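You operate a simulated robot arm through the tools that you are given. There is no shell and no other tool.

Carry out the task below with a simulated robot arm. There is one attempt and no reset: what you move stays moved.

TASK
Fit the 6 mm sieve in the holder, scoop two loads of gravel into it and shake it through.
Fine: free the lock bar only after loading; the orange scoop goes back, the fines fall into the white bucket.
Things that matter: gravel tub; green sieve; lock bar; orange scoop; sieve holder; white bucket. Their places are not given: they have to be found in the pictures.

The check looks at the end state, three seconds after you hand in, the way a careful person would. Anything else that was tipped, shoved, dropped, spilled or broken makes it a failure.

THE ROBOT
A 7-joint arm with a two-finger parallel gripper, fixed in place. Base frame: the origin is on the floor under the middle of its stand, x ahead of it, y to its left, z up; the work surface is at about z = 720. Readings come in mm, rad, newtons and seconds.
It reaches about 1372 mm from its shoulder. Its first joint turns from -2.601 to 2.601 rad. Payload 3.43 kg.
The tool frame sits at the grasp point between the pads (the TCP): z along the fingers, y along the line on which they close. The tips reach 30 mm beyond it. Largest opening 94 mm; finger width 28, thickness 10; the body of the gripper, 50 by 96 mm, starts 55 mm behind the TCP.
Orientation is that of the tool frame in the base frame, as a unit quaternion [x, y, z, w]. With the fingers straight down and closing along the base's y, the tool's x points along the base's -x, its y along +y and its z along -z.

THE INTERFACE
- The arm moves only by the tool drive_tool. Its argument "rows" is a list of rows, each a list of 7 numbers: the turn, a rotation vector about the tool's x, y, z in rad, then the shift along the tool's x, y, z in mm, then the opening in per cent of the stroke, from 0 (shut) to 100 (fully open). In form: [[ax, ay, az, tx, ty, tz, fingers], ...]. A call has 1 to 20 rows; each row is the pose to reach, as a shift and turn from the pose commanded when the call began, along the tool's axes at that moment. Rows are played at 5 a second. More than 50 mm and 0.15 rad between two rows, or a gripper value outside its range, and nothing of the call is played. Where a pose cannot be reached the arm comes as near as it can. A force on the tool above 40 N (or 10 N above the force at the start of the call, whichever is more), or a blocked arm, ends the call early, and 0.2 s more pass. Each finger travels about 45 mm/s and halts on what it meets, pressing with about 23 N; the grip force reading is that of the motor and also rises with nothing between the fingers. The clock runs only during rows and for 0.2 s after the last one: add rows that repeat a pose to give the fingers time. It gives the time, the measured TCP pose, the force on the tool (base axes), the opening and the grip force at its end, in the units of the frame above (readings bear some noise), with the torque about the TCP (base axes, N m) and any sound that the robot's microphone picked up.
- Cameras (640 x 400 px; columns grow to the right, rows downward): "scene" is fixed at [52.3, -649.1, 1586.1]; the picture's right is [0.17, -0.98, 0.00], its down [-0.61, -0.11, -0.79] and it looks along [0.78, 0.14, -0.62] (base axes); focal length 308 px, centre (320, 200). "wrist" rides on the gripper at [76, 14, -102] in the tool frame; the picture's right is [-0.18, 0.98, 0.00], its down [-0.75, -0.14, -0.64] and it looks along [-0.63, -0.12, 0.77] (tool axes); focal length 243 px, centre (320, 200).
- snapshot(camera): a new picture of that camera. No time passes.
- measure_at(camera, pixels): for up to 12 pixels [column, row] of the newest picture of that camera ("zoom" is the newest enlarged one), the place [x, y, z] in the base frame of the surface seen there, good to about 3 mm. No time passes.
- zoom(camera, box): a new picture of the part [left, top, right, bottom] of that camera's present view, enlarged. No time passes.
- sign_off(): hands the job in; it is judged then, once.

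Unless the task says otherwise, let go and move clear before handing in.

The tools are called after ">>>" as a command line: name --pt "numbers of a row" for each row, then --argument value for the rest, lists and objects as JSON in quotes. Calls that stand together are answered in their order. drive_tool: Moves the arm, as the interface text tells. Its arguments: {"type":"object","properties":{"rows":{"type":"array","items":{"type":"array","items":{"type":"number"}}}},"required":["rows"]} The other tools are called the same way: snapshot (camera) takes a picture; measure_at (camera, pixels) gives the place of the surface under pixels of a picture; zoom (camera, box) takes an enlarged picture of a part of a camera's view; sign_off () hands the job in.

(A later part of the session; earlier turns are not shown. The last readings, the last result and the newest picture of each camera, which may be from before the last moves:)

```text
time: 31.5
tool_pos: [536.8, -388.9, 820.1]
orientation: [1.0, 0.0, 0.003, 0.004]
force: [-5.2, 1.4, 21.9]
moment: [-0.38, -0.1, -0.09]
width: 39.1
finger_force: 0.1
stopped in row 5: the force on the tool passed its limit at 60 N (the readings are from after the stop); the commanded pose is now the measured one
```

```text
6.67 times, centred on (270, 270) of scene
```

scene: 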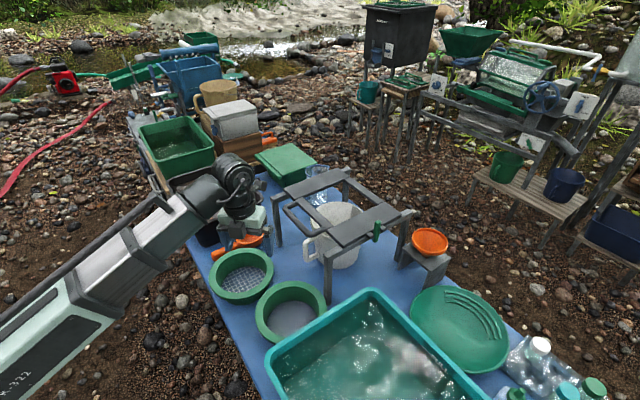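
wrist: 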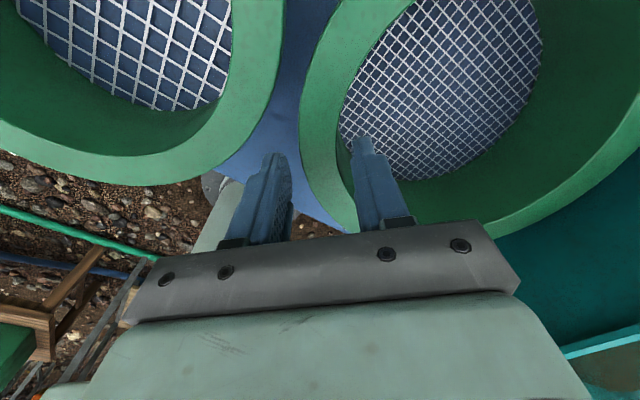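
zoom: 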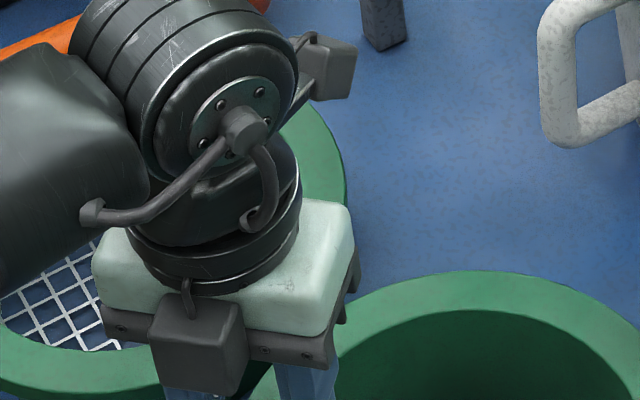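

The move stopped on a contact at TCP z≈820, with the tips at z≈790. The moment suggests the inner finger landed on the rim. I'll raise slightly and re-measure the rim next to the fingers.

>>> drive_tool --pt "0 0 0 0 0 -4 43" --pt "0 0 0 0 0 -12 43" --pt "0 0 0 0 0 -20 43" --pt "0 0 0 0 0 -20 43"

>>> snapshot --camera "wrist"

>>> zoom --camera "wrist" --box '[240, 100, 440, 240]'

>>> measure_at --camera "wrist" --pixels '[[310, 110], [330, 110], [305, 140], [330, 140], [312, 170], [335, 175], [345, 150], [365, 145], [270, 160], [350, 215], [420, 205], [300, 90]]'

```text
time: 32.5
tool_pos: [537.4, -388.4, 839.1]
orientation: [1.0, 0.0, 0.003, 0.004]
force: [0.4, 0.7, -0.3]
moment: [-0.02, 0.02, 0.01]
width: 40.2
finger_force: 0.0
```

```text
taken
```

wrist: 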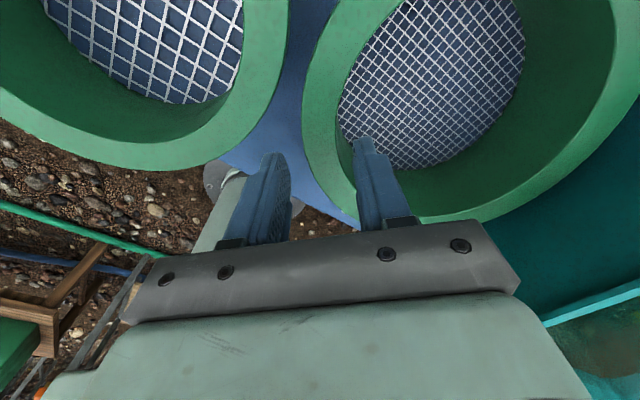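

```text
2.86 times, centred on (340, 170) of wrist
```

zoom: 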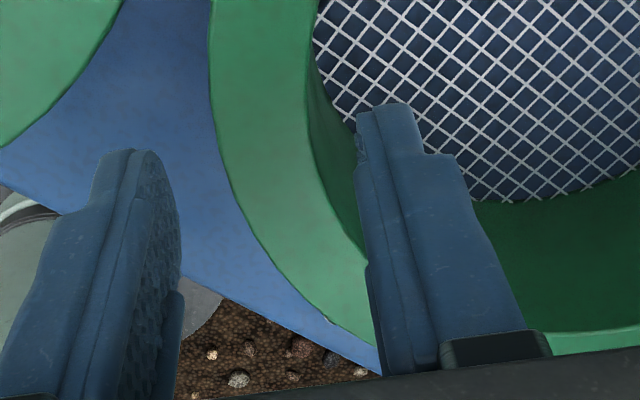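

```text
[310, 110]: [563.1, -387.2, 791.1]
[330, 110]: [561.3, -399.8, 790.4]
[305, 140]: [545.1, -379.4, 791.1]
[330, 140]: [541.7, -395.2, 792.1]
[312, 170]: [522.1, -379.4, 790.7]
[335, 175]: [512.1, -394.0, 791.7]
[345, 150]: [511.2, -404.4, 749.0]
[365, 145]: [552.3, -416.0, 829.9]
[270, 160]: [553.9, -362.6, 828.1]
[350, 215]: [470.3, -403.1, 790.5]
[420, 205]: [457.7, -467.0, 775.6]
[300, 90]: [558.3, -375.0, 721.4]
```

The rim runs between the fingers with about 10 mm to spare on each side, so the contact isn't explained yet. I'll measure the finger geometry in the picture and look at the gripper's surroundings from the scene.

>>> measure_at --camera "wrist" --pixels '[[366, 138], [360, 143], [372, 150], [385, 170], [400, 200], [370, 190], [376, 215], [280, 155], [262, 165], [285, 175], [300, 205], [250, 210]]'

>>> zoom --camera "scene" --box '[225, 255, 325, 325]'

```text
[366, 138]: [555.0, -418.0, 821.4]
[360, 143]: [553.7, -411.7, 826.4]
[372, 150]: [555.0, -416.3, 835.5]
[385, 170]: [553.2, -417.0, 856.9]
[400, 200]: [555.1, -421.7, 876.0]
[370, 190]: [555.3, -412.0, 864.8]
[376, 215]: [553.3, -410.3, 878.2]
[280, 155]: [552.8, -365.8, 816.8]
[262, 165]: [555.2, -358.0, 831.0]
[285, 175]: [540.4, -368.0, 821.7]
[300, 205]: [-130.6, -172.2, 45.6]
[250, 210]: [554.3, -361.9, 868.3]
```

```text
5.71 times, centred on (275, 290) of scene
```

zoom: 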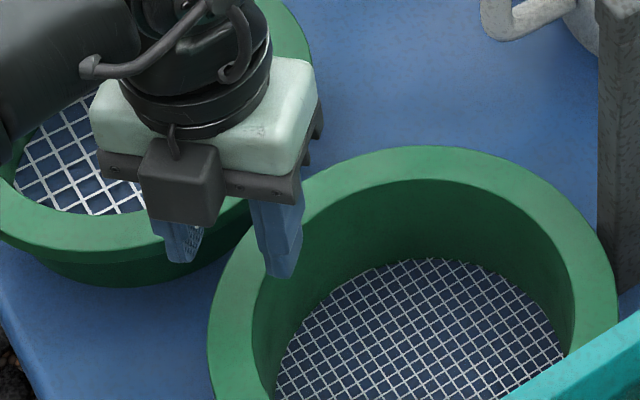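

The finger faces measure y≈-411 inside and -367 outside, straddling the rim at -398 to -379. I'll retry with the fingers a bit wider (55 mm) and descend in small steps so any contact shows up gently.

>>> drive_tool --pt "0 0 0 -1 0 2 58" --pt "0 0 0 -1 0 6 58" --pt "0 0 0 -1 0 10 58" --pt "0 0 0 -1 0 14 58" --pt "0 0 0 -1 0 18 58" --pt "0 0 0 -1 0 21 58" --pt "0 0 0 -1 0 24 58" --pt "0 0 0 -1 0 27 58" --pt "0 0 0 -1 0 30 58" --pt "0 0 0 -1 0 33 58" --pt "0 0 0 -1 0 36 58" --pt "0 0 0 -1 0 36 58"

>>> snapshot --camera "wrist"

```text
time: 35.1
tool_pos: [537.8, -388.4, 801.5]
orientation: [1.0, 0.001, 0.003, 0.004]
force: [-0.4, 0.1, 0.3]
moment: [0.02, 0.01, -0.05]
width: 54.3
finger_force: 0.1
```

```text
taken
```

wrist: 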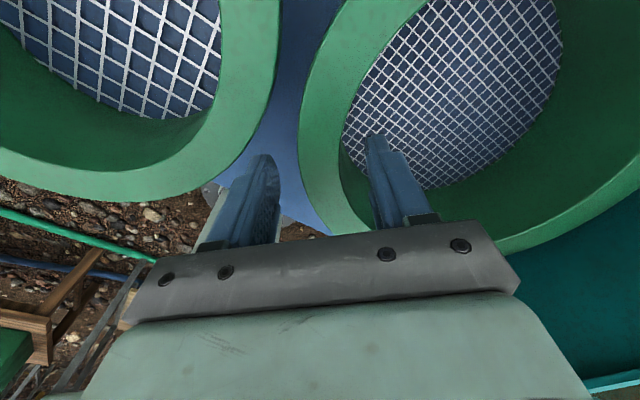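

There was no contact this time and the tips are about 19 mm below the rim top. I'll close on the rim.

>>> drive_tool --pt "0 0 0 0 0 0 40" --pt "0 0 0 0 0 0 25" --pt "0 0 0 0 0 0 12" --pt "0 0 0 0 0 0 0" --pt "0 0 0 0 0 0 0" --pt "0 0 0 0 0 0 0" --pt "0 0 0 0 0 0 0"

>>> snapshot --camera "wrist"

```text
time: 36.7
tool_pos: [538.2, -387.9, 802.8]
orientation: [1.0, 0.001, 0.002, 0.004]
force: [-0.4, 1.5, 1.0]
moment: [0.05, -0.06, -0.05]
width: 28.7
finger_force: 23.6
```

```text
taken
```

wrist: 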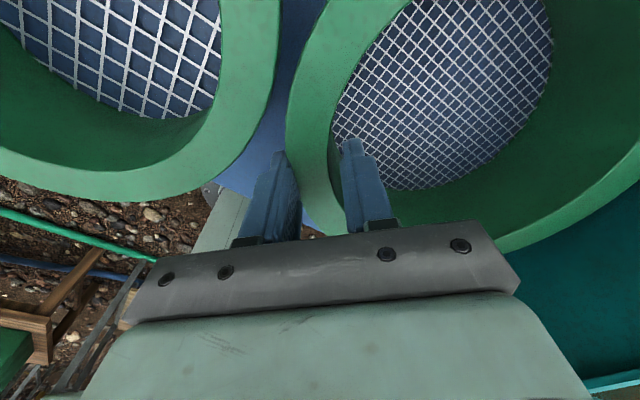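

The grip holds at 28.7 mm and 23.6 N. I'll lift a little to check the weight and any droop.

>>> drive_tool --pt "0 0 0 0 0 -2 0" --pt "0 0 0 0 0 -6 0" --pt "0 0 0 0 0 -12 0" --pt "0 0 0 0 0 -18 0" --pt "0 0 0 0 0 -24 0" --pt "0 0 0 0 0 -26 0" --pt "0 0 0 0 0 -26 0"

>>> snapshot --camera "wrist"

>>> zoom --camera "scene" --box '[210, 220, 350, 350]'

```text
time: 38.3
tool_pos: [537.4, -389.4, 827.0]
orientation: [1.0, -0.001, 0.002, 0.004]
force: [-0.2, -0.3, -1.1]
moment: [0.2, -0.03, -0.01]
width: 28.1
finger_force: 22.9
```

```text
taken
```

wrist: 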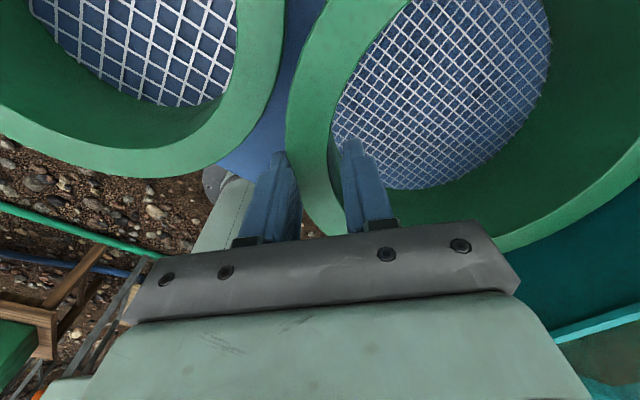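

```text
3.08 times, centred on (280, 285) of scene
```

zoom: 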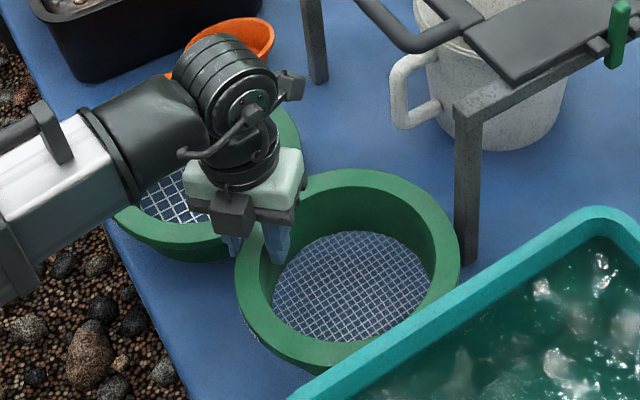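

The lift is clean: the sieve weighs roughly 0.2 kg, stays level and is held firmly. I'll shift slightly away from the teal basin while rising, then go straight up to clear the carriage handle.

>>> drive_tool --pt "0 0 0 2 -2 -4 0" --pt "0 0 0 6 -6 -12 0" --pt "0 0 0 10 -10 -22 0" --pt "0 0 0 12 -10 -34 0" --pt "0 0 0 12 -10 -50 0" --pt "0 0 0 12 -10 -66 0" --pt "0 0 0 12 -10 -82 0" --pt "0 0 0 12 -10 -98 0" --pt "0 0 0 12 -10 -114 0" --pt "0 0 0 12 -10 -130 0" --pt "0 0 0 12 -10 -146 0" --pt "0 0 0 12 -10 -162 0" --pt "0 0 0 12 -10 -178 0" --pt "0 0 0 12 -10 -194 0" --pt "0 0 0 12 -10 -210 0" --pt "0 0 0 12 -10 -226 0" --pt "0 0 0 12 -10 -242 0" --pt "0 0 0 12 -10 -256 0" --pt "0 0 0 12 -10 -262 0" --pt "0 0 0 12 -10 -262 0"

>>> snapshot --camera "wrist"

>>> snapshot --camera "scene"

```text
time: 42.5
tool_pos: [547.9, -377.0, 1089.0]
orientation: [1.0, 0.0, 0.001, 0.004]
force: [-0.3, 0.0, -1.6]
moment: [0.2, 0.0, -0.02]
width: 28.5
finger_force: 22.9
```

```text
taken
```

wrist: 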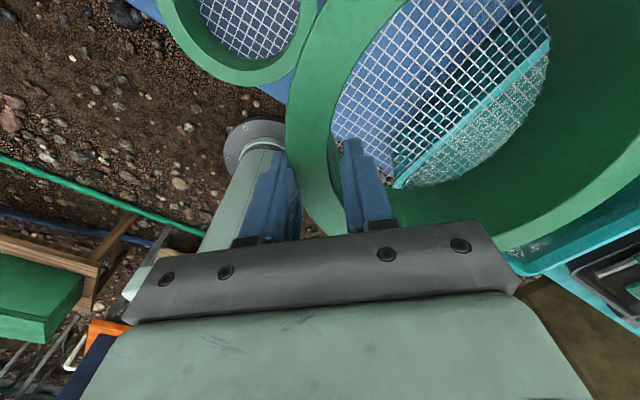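

```text
taken
```

scene: 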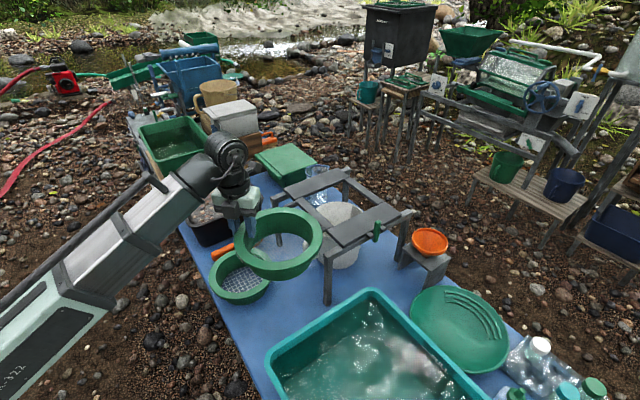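

The sieve is raised and stable. I'll measure where its rim sits relative to the TCP before flying it over.

>>> zoom --camera "scene" --box '[225, 195, 335, 295]'

>>> measure_at --camera "scene" --pixels '[[285, 210], [300, 213], [315, 225], [318, 240], [312, 254], [300, 266], [285, 274], [268, 276], [252, 271], [242, 260], [270, 212], [295, 235]]'

```text
4.00 times, centred on (280, 245) of scene
```

zoom: 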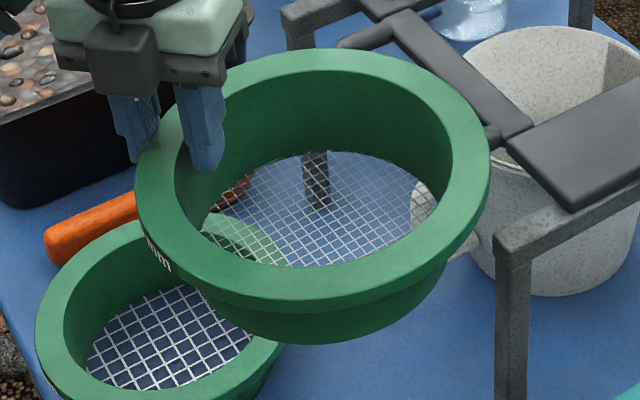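

```text
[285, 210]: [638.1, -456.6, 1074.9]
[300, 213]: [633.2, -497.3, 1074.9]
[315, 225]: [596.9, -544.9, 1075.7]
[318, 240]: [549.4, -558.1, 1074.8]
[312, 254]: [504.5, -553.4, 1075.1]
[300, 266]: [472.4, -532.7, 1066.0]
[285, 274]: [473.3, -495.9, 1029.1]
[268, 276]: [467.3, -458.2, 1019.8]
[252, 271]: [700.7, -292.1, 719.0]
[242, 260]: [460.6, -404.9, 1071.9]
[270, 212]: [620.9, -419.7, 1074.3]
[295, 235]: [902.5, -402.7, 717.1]
```

The rim top sits 14 mm below the TCP and the sieve centre is at TCP + (0,-88). I'll measure the inner edges of the carriage opening from the scene camera to cross-check its centre.

>>> zoom --camera "scene" --box '[280, 155, 420, 255]'

```text
4.00 times, centred on (350, 205) of scene
```

zoom: 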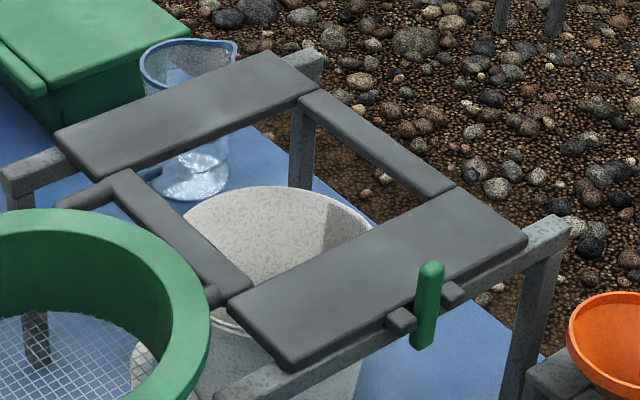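

I'll sample points just inside each inner edge of the opening.

>>> measure_at --camera "zoom" --pixels '[[150, 160], [200, 139], [280, 106], [325, 117], [370, 147], [420, 180], [250, 294], [340, 248], [430, 204], [155, 195], [190, 228], [225, 262]]'

>>> measure_at --camera "zoom" --pixels '[[60, 140], [265, 60], [315, 92], [105, 175], [240, 320], [290, 360], [520, 238], [460, 192], [125, 175], [110, 185], [240, 290], [215, 295]]'

```text
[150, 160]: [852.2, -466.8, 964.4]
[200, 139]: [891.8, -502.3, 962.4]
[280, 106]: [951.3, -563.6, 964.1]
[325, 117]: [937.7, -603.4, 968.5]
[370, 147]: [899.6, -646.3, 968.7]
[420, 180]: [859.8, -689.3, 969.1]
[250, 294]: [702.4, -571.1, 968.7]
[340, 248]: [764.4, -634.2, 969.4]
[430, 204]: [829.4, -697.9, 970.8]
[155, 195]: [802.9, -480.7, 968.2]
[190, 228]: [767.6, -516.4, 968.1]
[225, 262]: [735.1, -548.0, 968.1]
```

```text
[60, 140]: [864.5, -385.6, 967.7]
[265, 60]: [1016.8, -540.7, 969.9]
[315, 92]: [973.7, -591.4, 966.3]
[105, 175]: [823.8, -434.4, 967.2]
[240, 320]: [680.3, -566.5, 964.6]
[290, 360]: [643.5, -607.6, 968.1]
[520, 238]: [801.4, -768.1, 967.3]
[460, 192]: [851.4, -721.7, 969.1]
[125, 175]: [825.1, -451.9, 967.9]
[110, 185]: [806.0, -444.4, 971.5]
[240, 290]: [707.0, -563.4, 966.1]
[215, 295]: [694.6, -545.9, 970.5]
```

The edges agree: the opening centre is at (838,-576), about 178 mm square, and the sieve body radius of about 81 fits inside. I'll fly the sieve over it at a height where its bottom clears everything.

>>> drive_tool --pt "0 0 0 3 1 -3 0" --pt "0 0 0 10 4 -8 0" --pt "0 0 0 24 9 -14 0" --pt "0 0 0 42 16 -16 0" --pt "0 0 0 60 23 -16 0" --pt "0 0 0 78 30 -16 0" --pt "0 0 0 96 37 -16 0" --pt "0 0 0 114 44 -16 0" --pt "0 0 0 132 51 -16 0" --pt "0 0 0 150 57 -16 0" --pt "0 0 0 168 64 -16 0" --pt "0 0 0 186 71 -16 0" --pt "0 0 0 204 78 -16 0" --pt "0 0 0 222 85 -16 0" --pt "0 0 0 240 92 -16 0" --pt "0 0 0 258 99 -16 0" --pt "0 0 0 274 105 -16 0" --pt "0 0 0 285 109 -16 0" --pt "0 0 0 290 111 -16 0" --pt "0 0 0 290 111 -16 0"

>>> snapshot --camera "wrist"

>>> snapshot --camera "scene"

```text
time: 46.7
tool_pos: [838.5, -487.7, 1109.8]
orientation: [1.0, 0.0, 0.002, 0.004]
force: [1.0, -0.5, -2.7]
moment: [0.18, 0.0, -0.02]
width: 28.2
finger_force: 22.3
```

```text
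taken
```

wrist: 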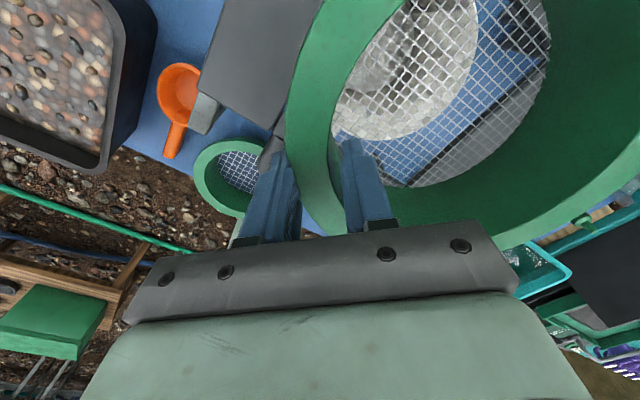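

```text
taken
```

scene: 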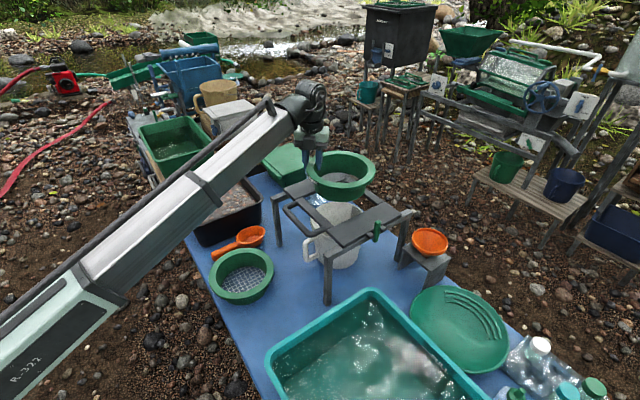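

The sieve is hovering above the opening. I'll check its centre with rim measurements.

>>> zoom --camera "scene" --box '[270, 130, 410, 230]'

>>> measure_at --camera "scene" --pixels '[[309, 172], [313, 180], [325, 188], [340, 191], [355, 189], [368, 182], [374, 173], [373, 163], [365, 157], [350, 153], [335, 153], [345, 180]]'

```text
4.00 times, centred on (340, 180) of scene
```

zoom: 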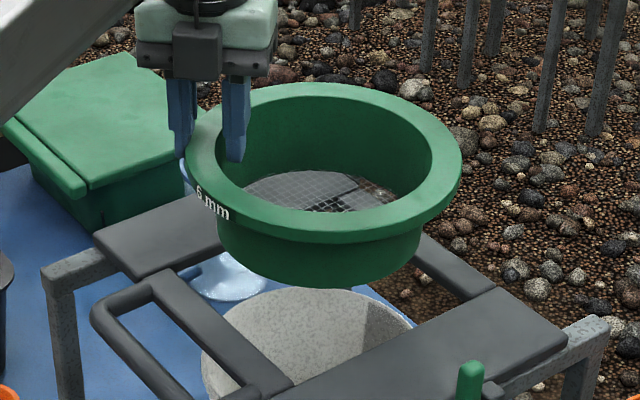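

```text
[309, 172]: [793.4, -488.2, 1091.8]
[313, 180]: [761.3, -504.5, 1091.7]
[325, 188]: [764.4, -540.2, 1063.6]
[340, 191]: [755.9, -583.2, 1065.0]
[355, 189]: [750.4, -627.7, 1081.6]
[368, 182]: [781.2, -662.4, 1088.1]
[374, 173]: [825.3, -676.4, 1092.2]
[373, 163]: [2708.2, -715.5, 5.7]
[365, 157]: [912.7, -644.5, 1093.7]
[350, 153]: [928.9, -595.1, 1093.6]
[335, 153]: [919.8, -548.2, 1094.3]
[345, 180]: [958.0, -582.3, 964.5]
```

The label now clearly reads "6 mm" and the rim is centred on the opening. I'll lower it gradually until it seats, watching the force.

>>> drive_tool --pt "0 0 0 0 0 3 0" --pt "0 0 0 0 0 10 0" --pt "0 0 0 0 0 20 0" --pt "0 0 0 0 0 30 0" --pt "0 0 0 0 0 40 0" --pt "0 0 0 0 0 48 0" --pt "0 0 0 0 0 56 0" --pt "0 0 0 0 0 64 0" --pt "0 0 0 0 0 72 0" --pt "0 0 0 0 0 80 0" --pt "0 0 0 0 0 86 0" --pt "0 0 0 0 0 90 0" --pt "0 0 0 0 0 90 0"

>>> snapshot --camera "wrist"

>>> zoom --camera "scene" --box '[270, 130, 410, 230]'

```text
time: 49.5
tool_pos: [838.4, -488.1, 1018.4]
orientation: [1.0, 0.001, 0.002, 0.005]
force: [-0.6, -0.2, -2.2]
moment: [0.17, -0.01, -0.02]
width: 28.1
finger_force: 22.9
```

```text
taken
```

wrist: 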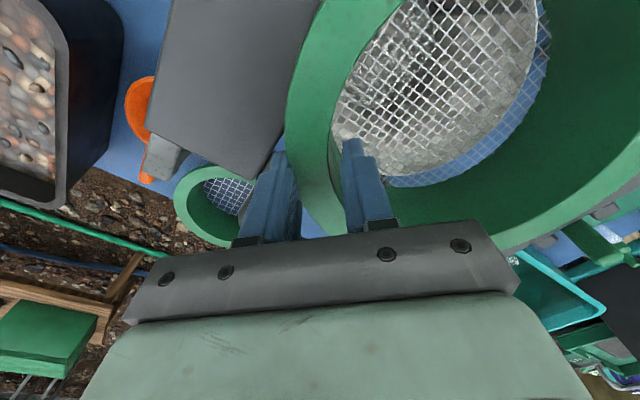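

```text
4.00 times, centred on (340, 180) of scene
```

zoom: 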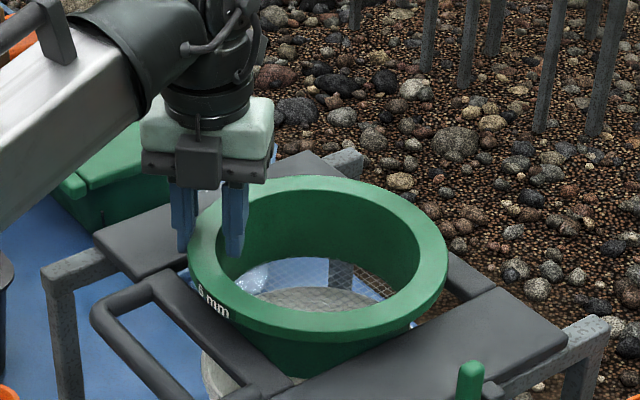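

The sieve body is entering the opening with no contact force. I'll lower the last part in small increments.

>>> drive_tool --pt "0 0 0 0 0 2 0" --pt "0 0 0 0 0 4 0" --pt "0 0 0 0 0 6 0" --pt "0 0 0 0 0 8 0" --pt "0 0 0 0 0 10 0" --pt "0 0 0 0 0 11 0" --pt "0 0 0 0 0 11 0"

>>> zoom --camera "scene" --box '[270, 130, 410, 230]'

```text
time: 51.1
tool_pos: [838.5, -488.2, 1008.3]
orientation: [1.0, -0.001, 0.001, 0.004]
force: [0.6, 0.8, -3.0]
moment: [0.17, 0.02, 0.01]
width: 28.2
finger_force: 23.3
```

```text
4.00 times, centred on (340, 180) of scene
```

zoom: 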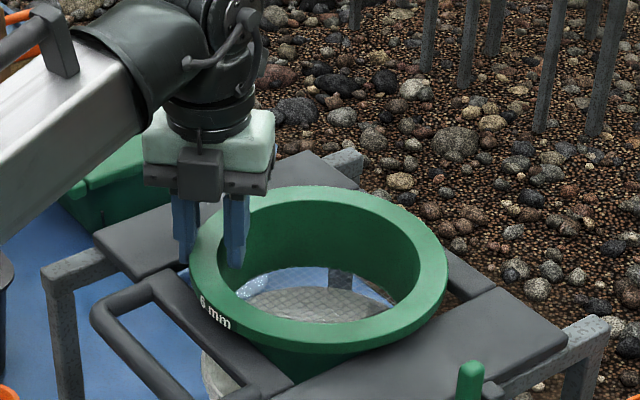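

It isn't seated yet. I'll continue down in 1–2 mm steps.

>>> drive_tool --pt "0 0 0 0 0 1 0" --pt "0 0 0 0 0 2 0" --pt "0 0 0 0 0 3 0" --pt "0 0 0 0 0 4 0" --pt "0 0 0 0 0 5 0" --pt "0 0 0 0 0 5 0"

>>> zoom --camera "scene" --box '[285, 155, 395, 225]'

```text
time: 52.5
tool_pos: [838.3, -488.5, 1001.6]
orientation: [1.0, 0.001, 0.002, 0.005]
force: [-0.8, 0.4, -2.5]
moment: [0.19, -0.03, -0.01]
width: 27.9
finger_force: 23.4
```

```text
5.71 times, centred on (340, 190) of scene
```

zoom: 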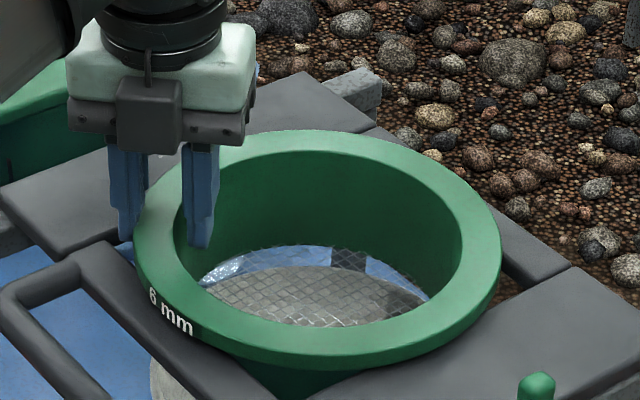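

The rim is nearly seated, and the outer fingertip is right at the corner pocket. I'll go down another 3 mm in half-millimetre steps to find the seat.

>>> drive_tool --pt "0 0 0 0 0 0.5 0" --pt "0 0 0 0 0 1 0" --pt "0 0 0 0 0 1.5 0" --pt "0 0 0 0 0 2 0" --pt "0 0 0 0 0 2.5 0" --pt "0 0 0 0 0 3 0" --pt "0 0 0 0 0 3 0"

>>> measure_at --camera "scene" --pixels '[[318, 197], [330, 205], [350, 206], [370, 193], [315, 195], [360, 203]]'

```text
time: 54.1
tool_pos: [839.4, -488.6, 1000.9]
orientation: [1.0, 0.001, 0.003, 0.004]
force: [3.6, 2.6, 19.4]
moment: [0.79, -0.34, -0.04]
width: 28.2
finger_force: 23.3
```

```text
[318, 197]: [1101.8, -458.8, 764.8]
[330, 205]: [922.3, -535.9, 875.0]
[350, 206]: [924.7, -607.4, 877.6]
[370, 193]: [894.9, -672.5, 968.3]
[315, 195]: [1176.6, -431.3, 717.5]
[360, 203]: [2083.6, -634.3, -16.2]
```

A 19 N contact appeared, and its moment places it at the outer fingertip's +x corner on the left plate edge, not under the sieve. I'll raise 3 mm, shift 5 mm toward -y so the fingertip drops into the corner pocket, then lower again.

>>> drive_tool --pt "0 0 0 0 0 -2 0" --pt "0 0 0 0 0 -3 0" --pt "0 0 0 -1 2.5 -3 0" --pt "0 0 0 -1 5 -3 0" --pt "0 0 0 -1 5 -2 0" --pt "0 0 0 -1 5 -1 0" --pt "0 0 0 -1 5 0 0" --pt "0 0 0 -1 5 0 0"

>>> snapshot --camera "scene"

>>> zoom --camera "scene" --box '[300, 160, 380, 215]'

```text
time: 55.9
tool_pos: [839.3, -494.0, 999.6]
orientation: [1.0, 0.001, 0.001, 0.005]
force: [-0.5, 0.0, -2.4]
moment: [0.17, 0.0, -0.02]
width: 28.3
finger_force: 23.0
```

```text
taken
```

scene: 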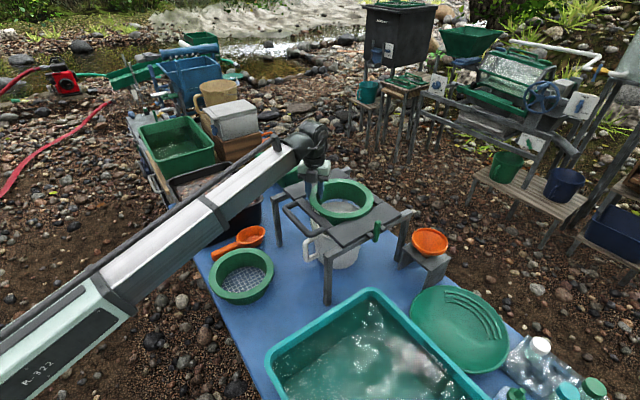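

```text
7.27 times, centred on (340, 188) of scene
```

zoom: 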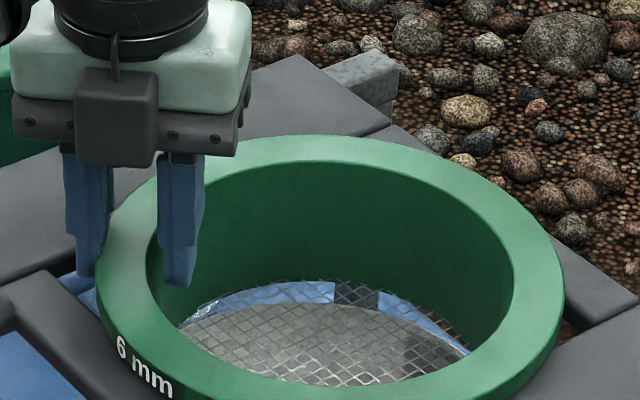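

Free again, with only the sieve's weight showing. I'll continue down in 1 mm steps to find the actual seat.

>>> drive_tool --pt "0 0 0 0 0 1 0" --pt "0 0 0 0 0 2 0" --pt "0 0 0 0 0 3 0" --pt "0 0 0 0 0 4 0" --pt "0 0 0 0 0 4 0"

>>> zoom --camera "scene" --box '[300, 170, 380, 225]'

```text
time: 57.1
tool_pos: [837.8, -493.1, 996.0]
orientation: [1.0, 0.0, 0.002, 0.003]
force: [-0.9, -2.2, 5.4]
moment: [0.02, 0.01, -0.08]
width: 27.9
finger_force: 23.4
```

```text
7.27 times, centred on (340, 198) of scene
```

zoom: 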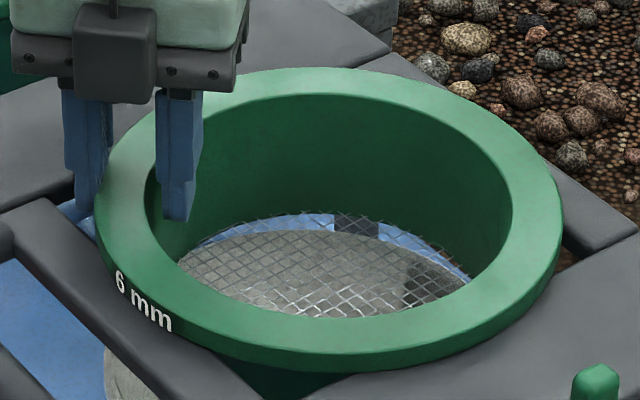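

The upward force rose by 8 N with its centre on the sieve side, so the flange is starting to seat. I'll nudge down 1 mm more to confirm.

>>> drive_tool --pt "0 0 0 0 0 0.5 0" --pt "0 0 0 0 0 1 0" --pt "0 0 0 0 0 1.5 0" --pt "0 0 0 0 0 1.5 0"

>>> snapshot --camera "scene"

>>> measure_at --camera "scene" --pixels '[[320, 207], [340, 213], [355, 210], [368, 200], [371, 190], [360, 184], [345, 181], [312, 197], [390, 205], [300, 213], [375, 215], [345, 225]]'

```text
time: 58.1
tool_pos: [836.6, -494.1, 994.9]
orientation: [1.0, 0.0, 0.003, 0.005]
force: [-2.4, -1.7, 21.1]
moment: [0.0, -0.31, -0.05]
width: 28.3
finger_force: 23.2
```

```text
taken
```

scene: 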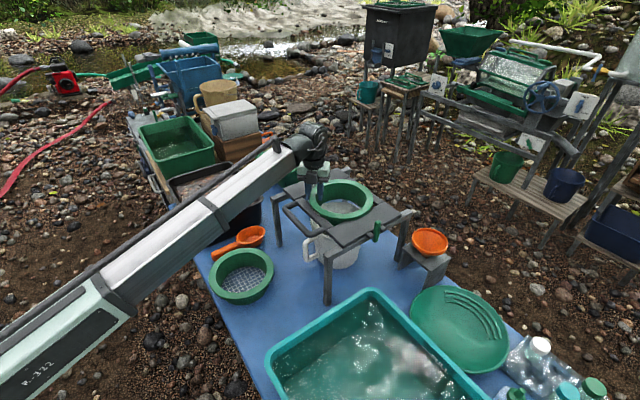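

```text
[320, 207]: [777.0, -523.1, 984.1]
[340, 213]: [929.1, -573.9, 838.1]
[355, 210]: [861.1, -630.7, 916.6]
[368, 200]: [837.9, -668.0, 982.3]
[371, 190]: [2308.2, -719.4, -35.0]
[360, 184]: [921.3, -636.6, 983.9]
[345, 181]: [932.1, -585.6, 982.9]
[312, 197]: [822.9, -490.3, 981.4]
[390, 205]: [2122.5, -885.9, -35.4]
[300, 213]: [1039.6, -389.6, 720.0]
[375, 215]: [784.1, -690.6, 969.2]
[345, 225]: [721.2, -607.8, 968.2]
```

The rim top reads 981–984 all the way round, so the sieve is level and seated. I'll ease off the preload, open just a few millimetres and lift straight out.

>>> drive_tool --pt "0 0 0 0 0 -0.7 0" --pt "0 0 0 0 0 -1.2 0" --pt "0 0 0 0 0 -1.2 33" --pt "0 0 0 0 0 -1.2 35" --pt "0 0 0 0 0 -1.2 36" --pt "0 0 0 0 0 -1.2 36" --pt "0 0 0 0 0 -4 36" --pt "0 0 0 0 0 -8 36" --pt "0 0 0 0 0 -14 38" --pt "0 0 0 0 0 -20 42" --pt "0 0 0 0 0 -28 46" --pt "0 0 0 0 0 -40 50" --pt "0 0 0 0 0 -55 50" --pt "0 0 0 0 0 -72 50" --pt "0 0 0 0 0 -88 50" --pt "0 0 0 0 0 -98 50" --pt "0 0 0 0 0 -102 50" --pt "0 0 0 0 0 -102 50"

>>> snapshot --camera "scene"

>>> zoom --camera "scene" --box '[270, 150, 410, 250]'

>>> snapshot --camera "wrist"

```text
time: 61.9
tool_pos: [836.8, -493.2, 1097.3]
orientation: [1.0, 0.0, 0.002, 0.004]
force: [0.0, 0.4, 0.1]
moment: [-0.01, 0.0, 0.02]
width: 46.9
finger_force: 0.0
```

```text
taken
```

scene: 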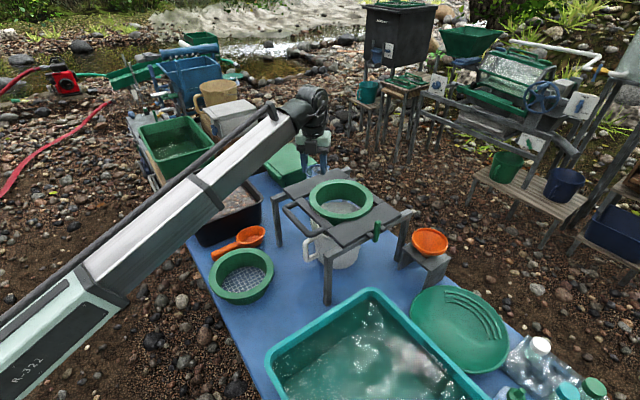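

```text
4.00 times, centred on (340, 200) of scene
```

zoom: 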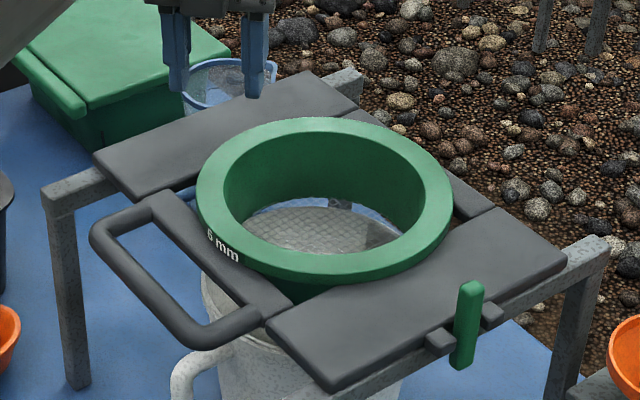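

```text
taken
```

wrist: 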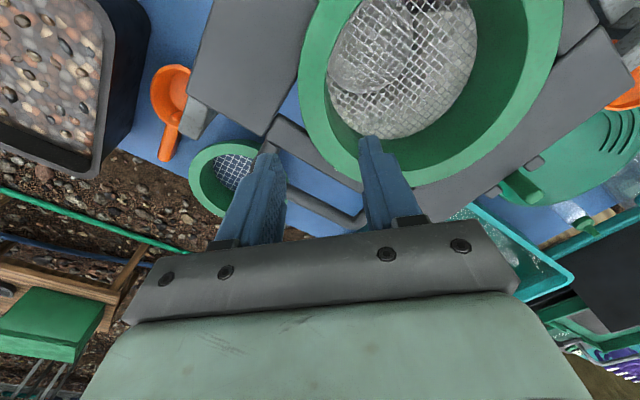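

The sieve is seated in the holder and the gripper is clear. Next I'll inspect the orange scoop from above.

>>> drive_tool --pt "0 0 0 0 -4 0 50" --pt "0 0 0 1 -14 1 60" --pt "0 0 0 2 -30 3 80" --pt "0 0 0 3 -50 6 100" --pt "0 0 0 4 -70 9 100" --pt "0 0 0 5 -90 12 100" --pt "0 0 0 6 -110 15 100" --pt "0 0 0 7 -130 18 100" --pt "0 0 0 8 -150 21 100" --pt "0 0 0 9 -170 24 100" --pt "0 0 0 11 -190 27 100" --pt "0 0 0 12 -210 30 100" --pt "0 0 0 13 -230 33 100" --pt "0 0 0 14 -250 36 100" --pt "0 0 0 15 -268 39 100" --pt "0 0 0 16 -284 42 100" --pt "0 0 0 17 -295 44 100" --pt "0 0 0 17 -300 45 100" --pt "0 0 0 17 -300 45 100"

>>> snapshot --camera "wrist"

```text
time: 65.9
tool_pos: [854.0, -193.3, 1049.0]
orientation: [1.0, 0.0, 0.002, 0.004]
force: [-0.1, -0.5, -0.4]
moment: [0.0, 0.02, 0.05]
width: 93.8
finger_force: 0.2
```

```text
taken
```

wrist: 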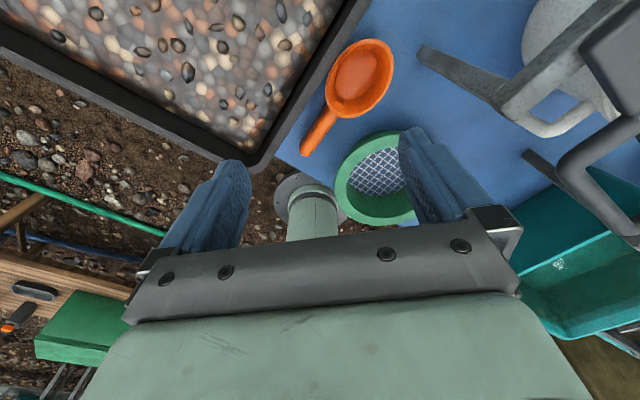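

>>> zoom --camera "wrist" --box '[270, 20, 430, 170]'

>>> measure_at --camera "wrist" --pixels '[[360, 42], [392, 65], [362, 112], [328, 92], [358, 75], [333, 115], [325, 130], [312, 143], [302, 152], [318, 128], [335, 128], [345, 115]]'

>>> zoom --camera "scene" --box '[195, 215, 285, 275]'

```text
2.67 times, centred on (350, 95) of wrist
```

zoom: 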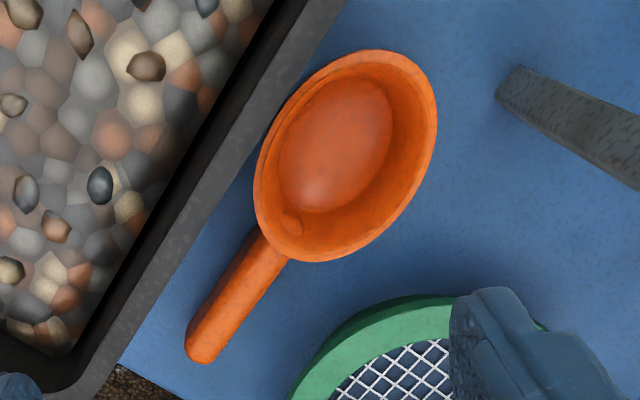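

```text
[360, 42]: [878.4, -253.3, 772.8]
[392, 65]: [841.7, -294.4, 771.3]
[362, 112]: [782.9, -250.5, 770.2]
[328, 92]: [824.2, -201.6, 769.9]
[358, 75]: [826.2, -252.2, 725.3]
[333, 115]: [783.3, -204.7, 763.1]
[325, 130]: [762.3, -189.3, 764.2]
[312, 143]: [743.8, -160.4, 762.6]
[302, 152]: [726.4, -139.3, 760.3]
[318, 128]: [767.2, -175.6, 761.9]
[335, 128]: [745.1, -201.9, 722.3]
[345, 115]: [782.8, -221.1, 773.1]
```

```text
6.67 times, centred on (240, 245) of scene
```

zoom: 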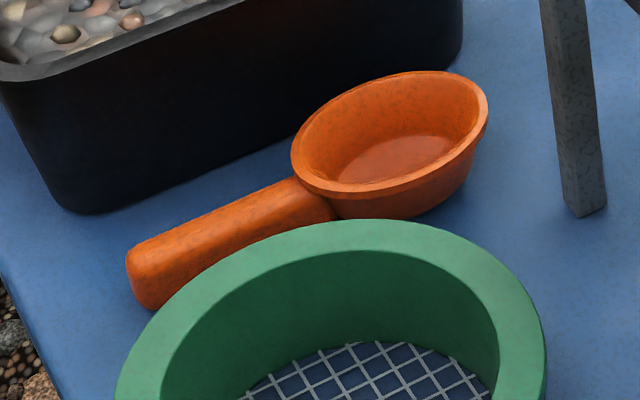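

The scoop bowl is centred at (831,-248) with radius 48 and rim z≈771. Its handle runs along (-0.69,0.72) to (726,-139), with its top at z≈763. Before picking it up I'll look straight down on the gravel tub.

>>> drive_tool --pt "0 0 0 2 -3 -3 100" --pt "0 0 0 8 -12 -10 100" --pt "0 0 0 18 -27 -20 100" --pt "0 0 0 30 -45 -32 100" --pt "0 0 0 42 -63 -44 100" --pt "0 0 0 54 -81 -56 100" --pt "0 0 0 66 -99 -68 100" --pt "0 0 0 78 -117 -80 100" --pt "0 0 0 90 -135 -92 100" --pt "0 0 0 102 -153 -100 100" --pt "0 0 0 112 -168 -100 100" --pt "0 0 0 118 -177 -100 100" --pt "0 0 0 120 -180 -100 100" --pt "0 0 0 120 -180 -100 100"

>>> snapshot --camera "wrist"

```text
time: 68.9
tool_pos: [969.6, -54.3, 1150.3]
orientation: [0.999, 0.035, 0.001, 0.01]
force: [0.3, 0.6, 0.6]
moment: [0.0, -0.01, -0.02]
width: 93.9
finger_force: 0.1
out of reach, approached as far as the arm can: row 7, 8, 9, 10, 11, 12, 13, 14
```

```text
taken
```

wrist: 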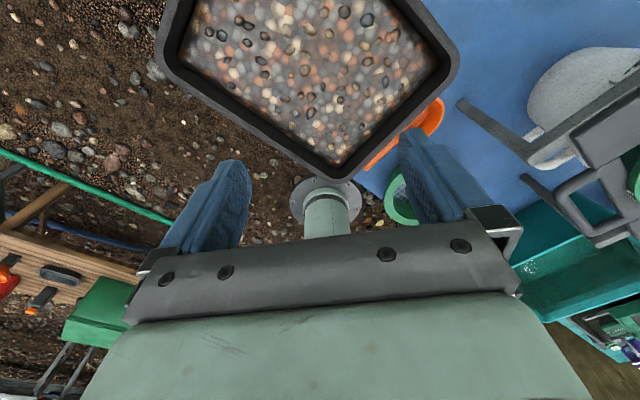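

The yaw limit shows here (θ + base azimuth ≈ 173°), which is useful to know. I'll measure the tub rim corners and the gravel surface from this view.

>>> zoom --camera "wrist" --box '[150, 0, 470, 200]'

>>> measure_at --camera "wrist" --pixels '[[338, 174], [171, 50], [452, 65], [240, 115], [400, 118], [335, 155], [190, 45], [435, 65], [310, 60], [310, 120], [250, 40], [380, 40]]'

>>> measure_at --camera "wrist" --pixels '[[310, 5], [200, 5], [420, 5], [360, 100], [270, 100], [222, 70], [410, 80], [338, 148], [185, 20], [175, 10], [400, 5], [425, 20]]'

```text
2.00 times, centred on (310, 100) of wrist
```

zoom: 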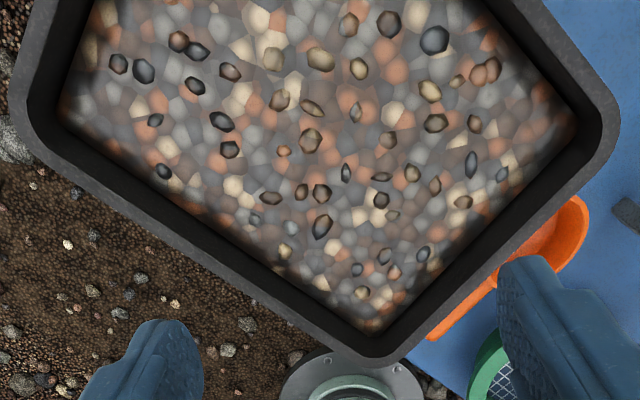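

```text
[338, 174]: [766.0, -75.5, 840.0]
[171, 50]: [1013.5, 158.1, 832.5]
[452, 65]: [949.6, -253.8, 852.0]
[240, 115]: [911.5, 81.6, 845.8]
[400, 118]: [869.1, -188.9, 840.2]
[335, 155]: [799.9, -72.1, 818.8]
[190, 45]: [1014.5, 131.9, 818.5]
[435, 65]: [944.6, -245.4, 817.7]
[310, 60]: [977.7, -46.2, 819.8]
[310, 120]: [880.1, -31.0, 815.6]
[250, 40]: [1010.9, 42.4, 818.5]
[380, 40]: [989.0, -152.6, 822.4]
```

```text
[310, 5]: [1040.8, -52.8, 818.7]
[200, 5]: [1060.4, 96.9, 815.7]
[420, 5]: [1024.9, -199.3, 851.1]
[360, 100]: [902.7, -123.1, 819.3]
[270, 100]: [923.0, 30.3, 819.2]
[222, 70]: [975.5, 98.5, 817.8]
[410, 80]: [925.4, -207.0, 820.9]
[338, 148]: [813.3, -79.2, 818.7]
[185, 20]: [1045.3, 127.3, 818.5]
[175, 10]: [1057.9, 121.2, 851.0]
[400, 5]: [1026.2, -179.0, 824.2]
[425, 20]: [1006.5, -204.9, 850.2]
```

The tub inner area spans about 213 × 290 mm, centred near (978,-45), with gravel at z≈818.5 and the rim at ≈848. I'll go to the scoop, rotating to yaw ≈46° so the fingers close across the handle with the bowl on the side away from the camera.

>>> drive_tool --pt "0 0 -0.06 -4 2 1 100" --pt "0 0 -0.17 -12 7 4 100" --pt "0 0 -0.29 -23 14 10 100" --pt "0 0 -0.41 -35 21 16 100" --pt "0 0 -0.53 -47 28 22 100" --pt "0 0 -0.65 -59 35 28 100" --pt "0 0 -0.77 -71 43 34 100" --pt "0 0 -0.89 -83 50 40 90" --pt "0 0 -1.01 -95 57 46 80" --pt "0 0 -1.13 -107 64 52 70" --pt "0 0 -1.25 -119 71 58 65" --pt "0 0 -1.37 -131 79 64 64" --pt "0 0 -1.49 -143 86 70 64" --pt "0 0 -1.61 -155 93 76 64" --pt "0 0 -1.73 -167 100 82 64" --pt "0 0 -1.85 -179 107 88 64" --pt "0 0 -1.97 -190 114 93 64" --pt "0 0 -2.09 -198 119 97 64" --pt "0 0 -2.19 -203 122 100 64" --pt "0 0 -2.27 -203 122 100 64"

>>> snapshot --camera "wrist"

```text
time: 73.1
tool_pos: [778.0, -190.6, 1049.6]
orientation: [0.39, 0.921, -0.008, 0.006]
force: [-0.4, 0.0, -0.2]
moment: [-0.01, 0.04, 0.0]
width: 60.3
finger_force: 0.0
```

```text
taken
```

wrist: 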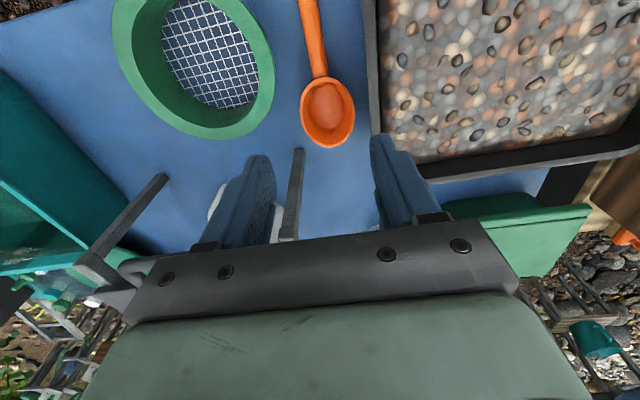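

The TCP axis projects to about (320,68), right on the handle near the bowl. I'll measure the handle here to fix the grasp position.

>>> zoom --camera "wrist" --box '[270, 0, 380, 160]'

>>> measure_at --camera "wrist" --pixels '[[320, 68], [316, 50], [312, 30], [309, 10], [305, 40], [325, 40], [308, 60], [328, 60], [321, 76], [327, 146], [302, 108], [353, 105]]'

```text
2.50 times, centred on (325, 80) of wrist
```

zoom: 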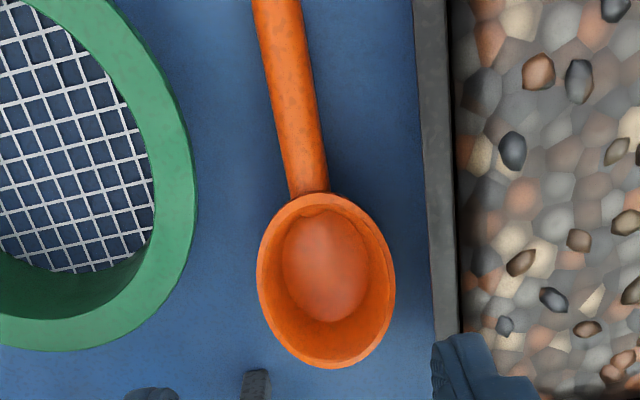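

```text
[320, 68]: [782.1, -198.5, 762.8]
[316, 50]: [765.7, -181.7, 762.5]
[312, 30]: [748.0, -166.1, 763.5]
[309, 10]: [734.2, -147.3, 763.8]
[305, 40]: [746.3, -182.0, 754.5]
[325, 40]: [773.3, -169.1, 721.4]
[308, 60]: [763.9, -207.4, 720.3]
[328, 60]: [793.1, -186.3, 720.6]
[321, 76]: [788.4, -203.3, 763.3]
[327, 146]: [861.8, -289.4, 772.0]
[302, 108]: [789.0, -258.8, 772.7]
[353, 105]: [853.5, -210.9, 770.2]
```

The handle axis is within 3 mm of the TCP. I'll correct the small offset and tilt and descend to z≈830 for a check.

>>> drive_tool --pt "-0.003 0.005 0 1 -1 4 64" --pt "-0.007 0.012 0 3 -2 14 64" --pt "-0.01 0.017 0 4 -2.7 30 64" --pt "-0.01 0.017 0 4 -2.7 48 64" --pt "-0.01 0.017 0 4 -2.7 66 64" --pt "-0.01 0.017 0 4 -2.7 84 64" --pt "-0.01 0.017 0 4 -2.7 102 64" --pt "-0.01 0.017 0 4 -2.7 120 64" --pt "-0.01 0.017 0 4 -2.7 138 64" --pt "-0.01 0.017 0 4 -2.7 156 64" --pt "-0.01 0.017 0 4 -2.7 174 64" --pt "-0.01 0.017 0 4 -2.7 192 64" --pt "-0.01 0.017 0 4 -2.7 206 64" --pt "-0.01 0.017 0 4 -2.7 216 64" --pt "-0.01 0.017 0 4 -2.7 220 64" --pt "-0.01 0.017 0 4 -2.7 220 64"

>>> snapshot --camera "wrist"

>>> zoom --camera "scene" --box '[180, 180, 310, 280]'

```text
time: 76.5
tool_pos: [774.3, -194.3, 829.8]
orientation: [0.39, 0.921, 0.0, -0.002]
force: [0.8, 0.1, 0.0]
moment: [0.01, 0.0, -0.04]
width: 59.9
finger_force: 0.1
```

```text
taken
```

wrist: 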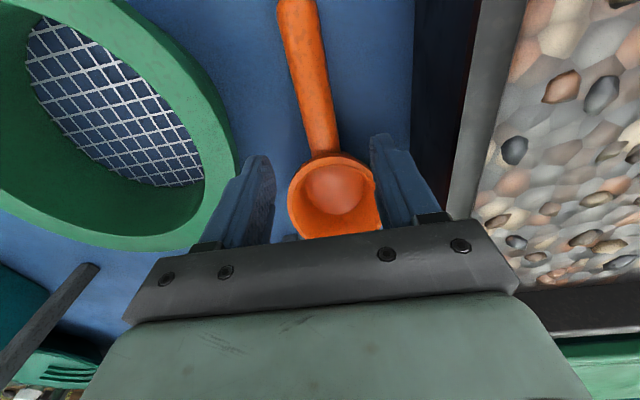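

```text
4.00 times, centred on (245, 230) of scene
```

zoom: 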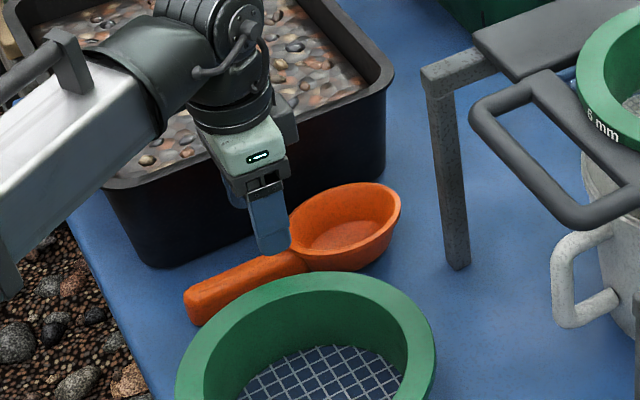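

The gripper is well placed over the handle near the bowl. I'll make the final small correction, lower to z≈766 and close.

>>> drive_tool --pt "0 0 0 1 1 4 64" --pt "0 0 0 3 2 14 64" --pt "0 0 0 4 2 26 64" --pt "0 0 0 4 2 38 64" --pt "0 0 0 4 2 50 64" --pt "0 0 0 4 2 59 64" --pt "0 0 0 4 2 63 64" --pt "0 0 0 4 2 63 64"

>>> snapshot --camera "wrist"

>>> zoom --camera "scene" --box '[200, 200, 280, 260]'

```text
time: 78.3
tool_pos: [772.5, -190.5, 767.4]
orientation: [0.39, 0.921, 0.0, -0.001]
force: [0.2, -0.2, 0.5]
moment: [0.02, 0.0, -0.01]
width: 60.0
finger_force: 0.1
```

```text
taken
```

wrist: 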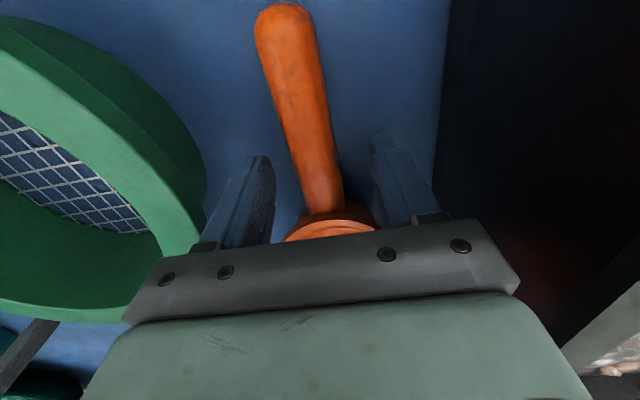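

```text
6.67 times, centred on (240, 230) of scene
```

zoom: 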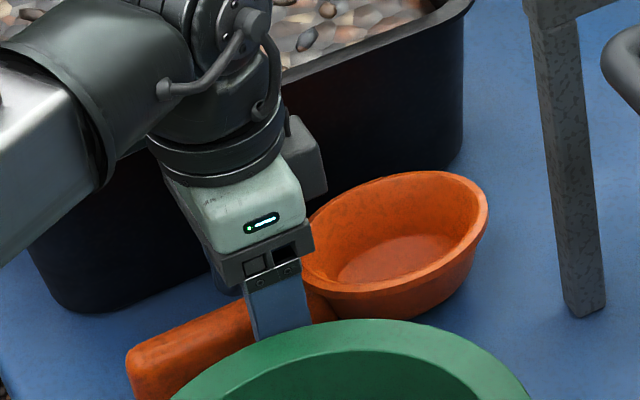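

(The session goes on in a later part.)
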